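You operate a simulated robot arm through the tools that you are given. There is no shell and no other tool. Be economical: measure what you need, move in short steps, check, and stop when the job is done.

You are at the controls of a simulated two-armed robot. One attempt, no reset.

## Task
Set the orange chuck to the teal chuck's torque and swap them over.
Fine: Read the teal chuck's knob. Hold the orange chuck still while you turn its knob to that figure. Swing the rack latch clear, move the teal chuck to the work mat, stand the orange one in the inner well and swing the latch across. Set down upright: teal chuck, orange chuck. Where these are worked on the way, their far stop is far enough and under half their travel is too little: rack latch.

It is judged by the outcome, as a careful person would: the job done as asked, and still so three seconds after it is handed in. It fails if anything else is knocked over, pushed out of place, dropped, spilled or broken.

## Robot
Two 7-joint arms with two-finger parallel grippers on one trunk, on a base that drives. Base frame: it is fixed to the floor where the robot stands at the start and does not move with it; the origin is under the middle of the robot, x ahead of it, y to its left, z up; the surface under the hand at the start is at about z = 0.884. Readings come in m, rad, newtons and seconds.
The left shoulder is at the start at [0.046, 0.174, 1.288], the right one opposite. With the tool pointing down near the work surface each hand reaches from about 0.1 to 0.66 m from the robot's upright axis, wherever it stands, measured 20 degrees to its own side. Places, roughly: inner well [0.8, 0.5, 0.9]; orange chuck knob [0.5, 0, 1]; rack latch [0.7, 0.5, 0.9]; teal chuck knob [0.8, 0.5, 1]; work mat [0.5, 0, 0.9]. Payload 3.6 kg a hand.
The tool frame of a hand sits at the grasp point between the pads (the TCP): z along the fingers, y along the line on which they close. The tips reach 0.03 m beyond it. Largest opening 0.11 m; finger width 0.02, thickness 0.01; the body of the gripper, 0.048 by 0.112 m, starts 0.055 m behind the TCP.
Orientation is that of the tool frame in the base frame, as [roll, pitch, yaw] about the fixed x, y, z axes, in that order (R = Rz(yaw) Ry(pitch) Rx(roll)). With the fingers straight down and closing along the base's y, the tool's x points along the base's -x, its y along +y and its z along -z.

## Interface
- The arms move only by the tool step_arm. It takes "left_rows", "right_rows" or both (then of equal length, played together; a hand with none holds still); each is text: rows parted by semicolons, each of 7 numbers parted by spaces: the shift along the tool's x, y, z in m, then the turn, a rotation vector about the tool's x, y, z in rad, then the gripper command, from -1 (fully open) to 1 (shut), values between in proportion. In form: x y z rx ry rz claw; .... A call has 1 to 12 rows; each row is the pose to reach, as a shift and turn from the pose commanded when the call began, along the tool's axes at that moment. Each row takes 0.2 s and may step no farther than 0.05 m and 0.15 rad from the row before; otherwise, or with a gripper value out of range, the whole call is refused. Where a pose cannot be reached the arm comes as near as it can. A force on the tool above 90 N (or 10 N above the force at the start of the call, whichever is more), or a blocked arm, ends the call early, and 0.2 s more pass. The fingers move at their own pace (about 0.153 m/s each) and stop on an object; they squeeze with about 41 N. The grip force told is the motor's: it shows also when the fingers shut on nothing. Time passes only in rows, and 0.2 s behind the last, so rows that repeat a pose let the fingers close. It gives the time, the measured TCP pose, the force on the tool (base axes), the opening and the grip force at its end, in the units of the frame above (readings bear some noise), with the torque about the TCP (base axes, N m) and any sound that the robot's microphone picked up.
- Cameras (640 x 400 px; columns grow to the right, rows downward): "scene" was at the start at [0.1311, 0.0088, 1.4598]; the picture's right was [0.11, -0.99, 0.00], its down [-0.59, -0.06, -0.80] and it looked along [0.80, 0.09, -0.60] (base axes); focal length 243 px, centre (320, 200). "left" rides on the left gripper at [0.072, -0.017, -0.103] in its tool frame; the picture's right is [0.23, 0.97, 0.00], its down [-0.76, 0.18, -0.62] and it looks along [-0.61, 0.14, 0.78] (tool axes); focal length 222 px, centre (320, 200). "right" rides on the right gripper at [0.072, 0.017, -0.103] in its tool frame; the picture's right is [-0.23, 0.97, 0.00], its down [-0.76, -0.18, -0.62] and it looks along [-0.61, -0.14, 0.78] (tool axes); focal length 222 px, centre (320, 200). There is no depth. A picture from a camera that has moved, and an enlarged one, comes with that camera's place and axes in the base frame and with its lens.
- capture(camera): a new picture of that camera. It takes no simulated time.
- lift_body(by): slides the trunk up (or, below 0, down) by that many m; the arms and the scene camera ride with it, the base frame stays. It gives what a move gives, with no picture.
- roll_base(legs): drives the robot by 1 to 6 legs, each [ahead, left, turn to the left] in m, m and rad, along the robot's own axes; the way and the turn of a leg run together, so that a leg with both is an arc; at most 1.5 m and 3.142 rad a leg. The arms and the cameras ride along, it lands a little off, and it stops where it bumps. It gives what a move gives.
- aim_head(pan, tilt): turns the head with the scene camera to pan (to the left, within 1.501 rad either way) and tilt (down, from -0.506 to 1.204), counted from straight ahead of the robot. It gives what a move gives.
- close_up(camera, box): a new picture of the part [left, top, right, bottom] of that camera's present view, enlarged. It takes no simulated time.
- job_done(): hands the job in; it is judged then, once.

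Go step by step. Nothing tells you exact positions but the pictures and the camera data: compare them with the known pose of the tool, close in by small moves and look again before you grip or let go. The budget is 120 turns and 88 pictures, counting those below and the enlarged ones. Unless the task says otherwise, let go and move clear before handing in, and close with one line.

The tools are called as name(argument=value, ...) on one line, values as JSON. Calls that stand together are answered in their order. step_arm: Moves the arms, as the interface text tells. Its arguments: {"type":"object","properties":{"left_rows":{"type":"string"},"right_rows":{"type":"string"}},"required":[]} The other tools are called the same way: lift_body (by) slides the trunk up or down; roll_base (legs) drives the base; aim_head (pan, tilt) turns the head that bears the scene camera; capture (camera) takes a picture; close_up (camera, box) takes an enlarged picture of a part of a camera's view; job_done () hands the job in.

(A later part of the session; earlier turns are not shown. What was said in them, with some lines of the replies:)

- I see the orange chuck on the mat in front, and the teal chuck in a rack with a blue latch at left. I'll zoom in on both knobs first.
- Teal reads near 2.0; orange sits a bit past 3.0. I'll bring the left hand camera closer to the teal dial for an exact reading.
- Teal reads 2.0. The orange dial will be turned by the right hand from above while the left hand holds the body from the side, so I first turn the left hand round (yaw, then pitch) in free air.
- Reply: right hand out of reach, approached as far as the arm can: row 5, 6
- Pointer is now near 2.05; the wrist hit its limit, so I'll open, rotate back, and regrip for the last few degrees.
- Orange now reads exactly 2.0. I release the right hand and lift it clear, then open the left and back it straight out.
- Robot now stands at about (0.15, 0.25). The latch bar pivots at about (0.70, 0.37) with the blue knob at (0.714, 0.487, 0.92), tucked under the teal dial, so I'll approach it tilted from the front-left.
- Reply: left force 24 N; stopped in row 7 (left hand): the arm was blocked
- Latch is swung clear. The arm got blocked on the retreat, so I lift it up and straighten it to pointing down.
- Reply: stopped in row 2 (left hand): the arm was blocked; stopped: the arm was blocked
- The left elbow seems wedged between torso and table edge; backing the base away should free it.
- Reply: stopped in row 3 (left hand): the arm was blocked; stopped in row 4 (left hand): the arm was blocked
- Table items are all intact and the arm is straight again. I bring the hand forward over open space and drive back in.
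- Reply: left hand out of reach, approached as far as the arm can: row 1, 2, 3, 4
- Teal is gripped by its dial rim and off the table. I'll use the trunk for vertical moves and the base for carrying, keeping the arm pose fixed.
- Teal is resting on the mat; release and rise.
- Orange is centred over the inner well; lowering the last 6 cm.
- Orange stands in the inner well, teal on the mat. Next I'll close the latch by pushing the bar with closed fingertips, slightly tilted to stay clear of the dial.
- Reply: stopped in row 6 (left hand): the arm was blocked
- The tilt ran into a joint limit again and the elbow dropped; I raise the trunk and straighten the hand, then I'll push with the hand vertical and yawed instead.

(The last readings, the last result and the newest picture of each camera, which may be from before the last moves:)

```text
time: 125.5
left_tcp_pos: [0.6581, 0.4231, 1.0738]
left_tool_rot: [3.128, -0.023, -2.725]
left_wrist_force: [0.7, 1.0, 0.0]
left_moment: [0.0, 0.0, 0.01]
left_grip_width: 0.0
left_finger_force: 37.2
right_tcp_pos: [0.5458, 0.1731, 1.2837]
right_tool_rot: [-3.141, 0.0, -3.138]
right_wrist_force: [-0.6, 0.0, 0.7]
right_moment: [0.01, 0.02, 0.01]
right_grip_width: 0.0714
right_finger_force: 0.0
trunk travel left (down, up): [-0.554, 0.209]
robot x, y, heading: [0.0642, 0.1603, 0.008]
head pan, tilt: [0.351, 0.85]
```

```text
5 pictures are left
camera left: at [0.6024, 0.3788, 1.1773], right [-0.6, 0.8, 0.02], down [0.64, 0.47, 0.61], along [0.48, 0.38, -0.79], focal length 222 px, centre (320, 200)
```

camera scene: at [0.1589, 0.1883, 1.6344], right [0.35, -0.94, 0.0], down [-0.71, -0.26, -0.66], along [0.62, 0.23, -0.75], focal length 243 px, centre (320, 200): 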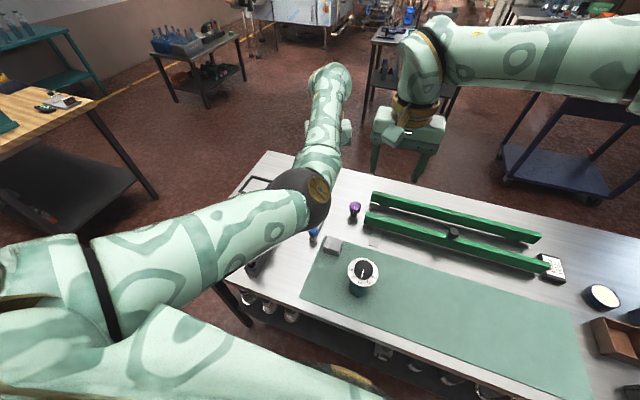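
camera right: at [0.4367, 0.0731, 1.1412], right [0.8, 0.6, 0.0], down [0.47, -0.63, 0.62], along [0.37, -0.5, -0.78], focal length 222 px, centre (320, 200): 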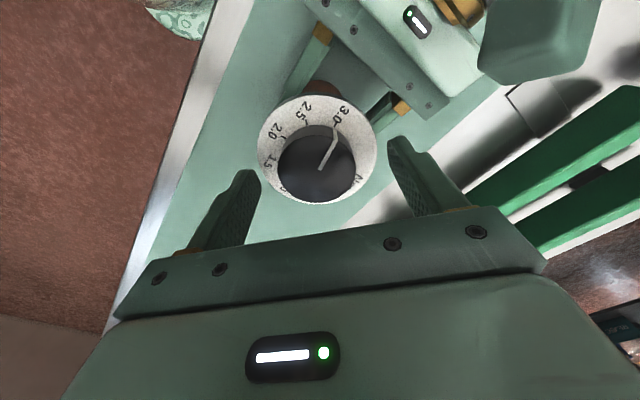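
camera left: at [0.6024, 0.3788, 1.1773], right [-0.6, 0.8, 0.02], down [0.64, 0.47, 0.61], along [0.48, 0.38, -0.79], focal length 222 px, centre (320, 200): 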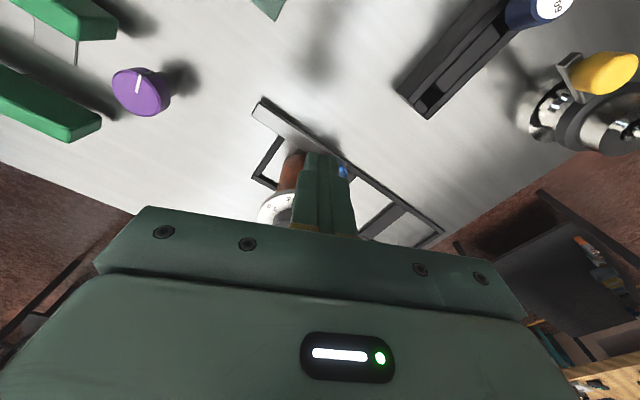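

lift_body(by=0.1)

roll_base(legs=[[-0.3, 0, 0]])

aim_head(pan=0.35, tilt=0.6)

capture(camera="scene")

```text
time: 126.8
left_tcp_pos: [0.6589, 0.4232, 1.1736]
left_tool_rot: [3.128, -0.023, -2.721]
left_wrist_force: [-0.1, 0.7, 0.6]
left_moment: [-0.03, 0.01, -0.01]
left_grip_width: 0.0002
left_finger_force: 37.9
right_tcp_pos: [0.546, 0.175, 1.3838]
right_tool_rot: [3.141, -0.001, -3.138]
right_wrist_force: [0.6, -0.7, 1.4]
right_moment: [-0.01, -0.02, 0.02]
right_grip_width: 0.0717
right_finger_force: 0.3
trunk travel left (down, up): [-0.654, 0.109]
robot x, y, heading: [0.0654, 0.1633, 0.0]
head pan, tilt: [0.351, 0.85]
```

```text
time: 128.8
left_tcp_pos: [0.36, 0.4213, 1.1746]
left_tool_rot: [3.126, -0.024, -2.727]
left_wrist_force: [0.5, -0.4, 0.7]
left_moment: [-0.02, 0.0, 0.0]
left_grip_width: 0.0
left_finger_force: 37.7
right_tcp_pos: [0.2465, 0.1726, 1.3834]
right_tool_rot: [-3.141, 0.001, -3.141]
right_wrist_force: [0.4, 1.1, -0.7]
right_moment: [0.02, 0.01, 0.02]
right_grip_width: 0.0715
right_finger_force: 0.0
trunk travel left (down, up): [-0.654, 0.109]
robot x, y, heading: [-0.2348, 0.1621, -0.004]
head pan, tilt: [0.351, 0.85]
```

```text
time: 129.6
left_tcp_pos: [0.3597, 0.4198, 1.1744]
left_tool_rot: [3.129, -0.023, -2.725]
left_wrist_force: [0.1, 0.4, 0.1]
left_moment: [-0.01, 0.0, 0.02]
left_grip_width: 0.0
left_finger_force: 37.2
right_tcp_pos: [0.2447, 0.1723, 1.3837]
right_tool_rot: [-3.141, 0.002, -3.141]
right_wrist_force: [-0.1, 0.8, -0.4]
right_moment: [0.01, -0.01, 0.01]
right_grip_width: 0.0715
right_finger_force: 0.1
trunk travel left (down, up): [-0.654, 0.109]
robot x, y, heading: [-0.2353, 0.159, -0.003]
head pan, tilt: [0.351, 0.6]
```

```text
4 pictures are left
camera scene: at [-0.1377, 0.1898, 1.7157], right [0.34, -0.94, 0.0], down [-0.53, -0.19, -0.82], along [0.78, 0.28, -0.57], focal length 243 px, centre (320, 200)
```

scene: 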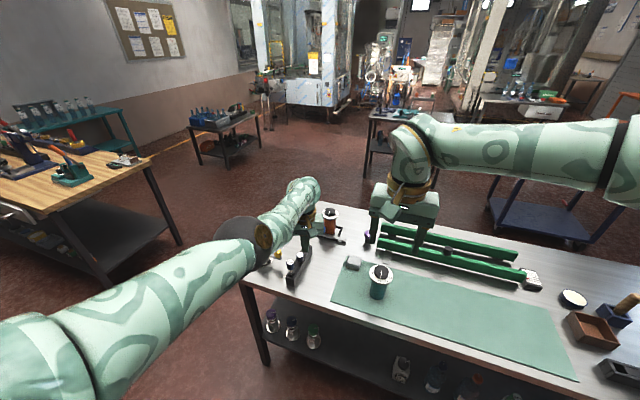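

roll_base(legs=[[0, 0.13, 0]])

close_up(camera="scene", box=[300, 180, 420, 270])

```text
time: 130.9
left_tcp_pos: [0.3598, 0.5479, 1.1739]
left_tool_rot: [3.125, -0.023, -2.728]
left_wrist_force: [0.3, -0.4, -0.8]
left_moment: [0.02, 0.04, 0.02]
left_grip_width: 0.0002
left_finger_force: 37.6
right_tcp_pos: [0.2457, 0.299, 1.3845]
right_tool_rot: [3.141, 0.002, 3.14]
right_wrist_force: [0.2, -1.1, 0.2]
right_moment: [0.0, -0.03, 0.02]
right_grip_width: 0.0715
right_finger_force: 0.0
trunk travel left (down, up): [-0.654, 0.109]
robot x, y, heading: [-0.2299, 0.2923, -0.006]
head pan, tilt: [0.351, 0.6]
```

```text
4.44 times, centred on (360, 225) of scene
camera zoom: at [-0.1364, 0.3173, 1.7157], right [0.34, -0.94, 0.0], down [-0.53, -0.19, -0.82], along [0.78, 0.28, -0.57], focal length 1079 px, centre (142, 89)
```

zoom: 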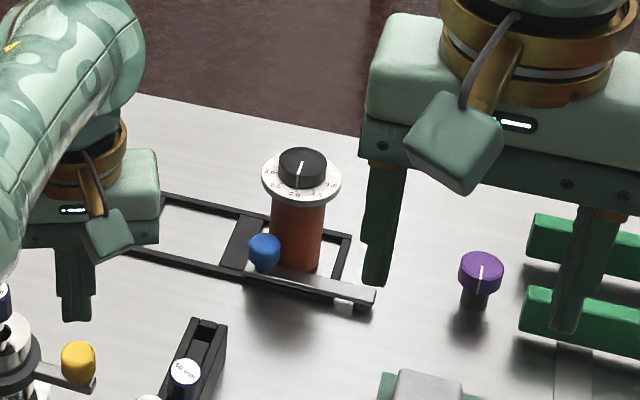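

The latch lies across but appears about 6° short of where it started, so I'll go back and nudge it the last bit.

roll_base(legs=[[0, -0.13, 0], [0.3, 0, 0]])

```text
time: 133.8
left_tcp_pos: [0.6582, 0.4169, 1.174]
left_tool_rot: [3.127, -0.022, -2.726]
left_wrist_force: [-0.1, 0.4, -0.6]
left_moment: [-0.01, -0.02, -0.02]
left_grip_width: 0.0001
left_finger_force: 37.6
right_tcp_pos: [0.5436, 0.1679, 1.3853]
right_tool_rot: [-3.141, 0.001, 3.141]
right_wrist_force: [0.1, -0.7, 0.5]
right_moment: [-0.02, 0.01, 0.04]
right_grip_width: 0.0713
right_finger_force: 0.0
trunk travel left (down, up): [-0.654, 0.109]
robot x, y, heading: [0.0665, 0.1558, -0.0]
head pan, tilt: [0.351, 0.6]
```

lift_body(by=-0.25)

step_arm(left_rows="-0.011 0.005 0 0 0 0 1; -0.022 0.01 0 0 0 0 1; -0.027 0.012 0 0 0 0 1; -0.03 0.013 0 0 0 0 1; -0.03 0.013 0 0 0 0 1")

```text
time: 136.4
left_tcp_pos: [0.6594, 0.4164, 0.9253]
left_tool_rot: [3.127, -0.021, -2.727]
left_wrist_force: [0.6, 0.4, 0.1]
left_moment: [0.01, 0.01, -0.01]
left_grip_width: 0.0
left_finger_force: 37.6
right_tcp_pos: [0.5458, 0.1677, 1.1355]
right_tool_rot: [3.141, 0.001, -3.141]
right_wrist_force: [-0.9, -0.7, 0.3]
right_moment: [0.05, 0.02, 0.02]
right_grip_width: 0.0715
right_finger_force: 0.1
trunk travel left (down, up): [-0.404, 0.359]
robot x, y, heading: [0.0667, 0.1572, 0.001]
head pan, tilt: [0.351, 0.6]
```

```text
time: 137.6
left_tcp_pos: [0.6814, 0.4402, 0.923]
left_tool_rot: [3.127, -0.023, -2.726]
left_wrist_force: [-1.1, -0.2, -0.9]
left_moment: [0.05, -0.05, -0.01]
left_grip_width: 0.0
left_finger_force: 37.6
right_tcp_pos: [0.5446, 0.1671, 1.1349]
right_tool_rot: [-3.14, 0.002, 3.141]
right_wrist_force: [-0.6, -0.3, 0.4]
right_moment: [0.0, -0.01, 0.0]
right_grip_width: 0.0715
right_finger_force: 0.1
trunk travel left (down, up): [-0.404, 0.359]
robot x, y, heading: [0.0647, 0.1541, -0.006]
head pan, tilt: [0.351, 0.6]
```

step_arm(left_rows="0.0061 -0.0137 0 0 0 0 1; 0.0024 -0.0153 0 0 0 0 1; -0.0003 -0.0165 0 0 0 0 1; -0.0021 -0.0174 0 0 0 0 1; -0.0021 -0.0174 0 0 0 0 1")

close_up(camera="left", box=[200, 90, 460, 260])

```text
time: 138.8
left_tcp_pos: [0.6837, 0.4254, 0.9232]
left_tool_rot: [3.127, -0.023, -2.726]
left_wrist_force: [-1.2, -0.9, 0.4]
left_moment: [0.07, -0.1, 0.0]
left_grip_width: 0.0
left_finger_force: 37.5
left hand out of reach, approached as far as the arm can: row 3, 4, 5
right_tcp_pos: [0.5444, 0.1685, 1.1354]
right_tool_rot: [3.14, 0.001, -3.141]
right_wrist_force: [-0.8, -0.6, 0.7]
right_moment: [0.0, 0.02, 0.0]
right_grip_width: 0.0717
right_finger_force: 0.1
trunk travel left (down, up): [-0.404, 0.359]
robot x, y, heading: [0.0651, 0.1575, 0.001]
head pan, tilt: [0.351, 0.6]
```

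```text
2.35 times, centred on (330, 175) of left
camera zoom: at [0.6269, 0.3814, 1.0272], right [-0.6, 0.8, 0.02], down [0.64, 0.47, 0.61], along [0.48, 0.38, -0.79], focal length 523 px, centre (296, 259)
```

zoom: 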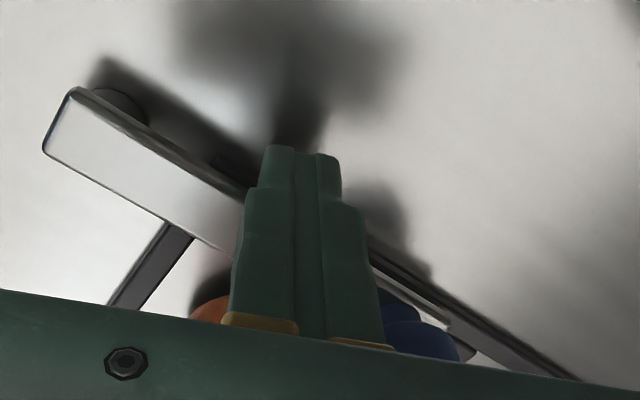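

roll_base(legs=[[0.008, 0, 0]])

```text
time: 139.6
left_tcp_pos: [0.6858, 0.4264, 0.9233]
left_tool_rot: [3.123, -0.024, -2.728]
left_wrist_force: [-37.1, -2.3, 2.1]
left_moment: [0.08, 0.76, -0.19]
left_grip_width: 0.0003
left_finger_force: 37.5
right_tcp_pos: [0.5486, 0.1675, 1.1364]
right_tool_rot: [3.141, 0.006, -3.14]
right_wrist_force: [0.7, 0.1, 0.2]
right_moment: [-0.05, -0.02, 0.0]
right_grip_width: 0.0715
right_finger_force: 0.0
trunk travel left (down, up): [-0.404, 0.359]
robot x, y, heading: [0.0759, 0.1573, 0.001]
head pan, tilt: [0.351, 0.6]
```

The bar is firmly against its closed stop (37 N at the tip). I back off, lift, and check.

step_arm(left_rows="0.02 0 0 0 0 0 1; 0.04 0 0 0 0 0 1; 0.04 0 0 0 0 0 1")

lift_body(by=0.25)

roll_base(legs=[[-0.31, 0, 0], [0, 0.13, 0]])

close_up(camera="scene", box=[300, 180, 440, 290])

```text
time: 140.3
left_tcp_pos: [0.6523, 0.4088, 0.9212]
left_tool_rot: [3.122, -0.03, -2.729]
left_wrist_force: [-0.6, 0.2, 0.5]
left_moment: [0.01, 0.01, 0.04]
left_grip_width: 0.0
left_finger_force: 37.8
right_tcp_pos: [0.5544, 0.1681, 1.1342]
right_tool_rot: [-3.141, -0.001, -3.141]
right_wrist_force: [0.2, -0.4, -0.4]
right_moment: [0.01, -0.01, -0.02]
right_grip_width: 0.0714
right_finger_force: 0.0
trunk travel left (down, up): [-0.404, 0.359]
robot x, y, heading: [0.0751, 0.1536, -0.0]
head pan, tilt: [0.351, 0.6]
```

```text
time: 142.9
left_tcp_pos: [0.6527, 0.4088, 1.1723]
left_tool_rot: [3.122, -0.03, -2.729]
left_wrist_force: [1.0, 0.0, 0.0]
left_moment: [-0.01, 0.02, -0.01]
left_grip_width: 0.0
left_finger_force: 37.8
right_tcp_pos: [0.5521, 0.1675, 1.3843]
right_tool_rot: [3.141, 0.0, 3.141]
right_wrist_force: [-0.6, 0.9, 0.2]
right_moment: [0.02, -0.03, 0.0]
right_grip_width: 0.0714
right_finger_force: 0.1
trunk travel left (down, up): [-0.654, 0.109]
robot x, y, heading: [0.0733, 0.1565, -0.001]
head pan, tilt: [0.351, 0.6]
```

```text
time: 145.9
left_tcp_pos: [0.3433, 0.5386, 1.1717]
left_tool_rot: [3.122, -0.03, -2.731]
left_wrist_force: [0.1, -1.0, 0.4]
left_moment: [-0.01, 0.05, 0.01]
left_grip_width: 0.0001
left_finger_force: 38.6
right_tcp_pos: [0.2431, 0.2963, 1.3846]
right_tool_rot: [3.139, 0.001, 3.14]
right_wrist_force: [0.9, -0.5, -0.3]
right_moment: [0.02, 0.02, 0.01]
right_grip_width: 0.0716
right_finger_force: 0.0
trunk travel left (down, up): [-0.654, 0.109]
robot x, y, heading: [-0.238, 0.2861, -0.002]
head pan, tilt: [0.351, 0.6]
```

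```text
3.64 times, centred on (370, 235) of scene
camera zoom: at [-0.1398, 0.3149, 1.7157], right [0.34, -0.94, 0.0], down [-0.53, -0.19, -0.82], along [0.78, 0.28, -0.57], focal length 883 px, centre (138, 73)
```

zoom: 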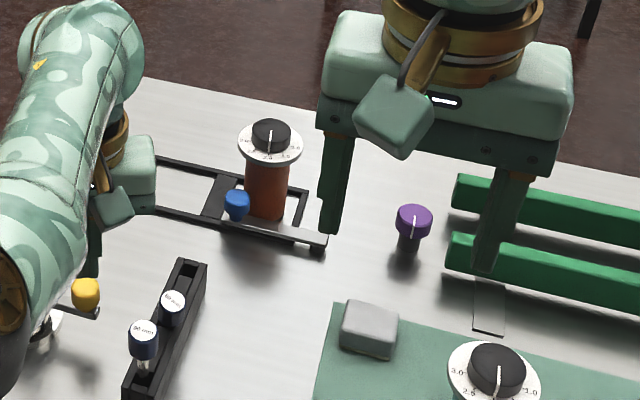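

The orange chuck is upright in the inner well with the latch across it. The teal chuck stands on the mat, both knobs read 2.0, and the other items I can see are undisturbed. Handing in.

job_done()

```text
The job is handed in.
```

The orange chuck is set to 2.0 Nm to match the teal and stands upright in the inner well with the latch across. The teal chuck stands upright on the work mat, and both hands are clear.
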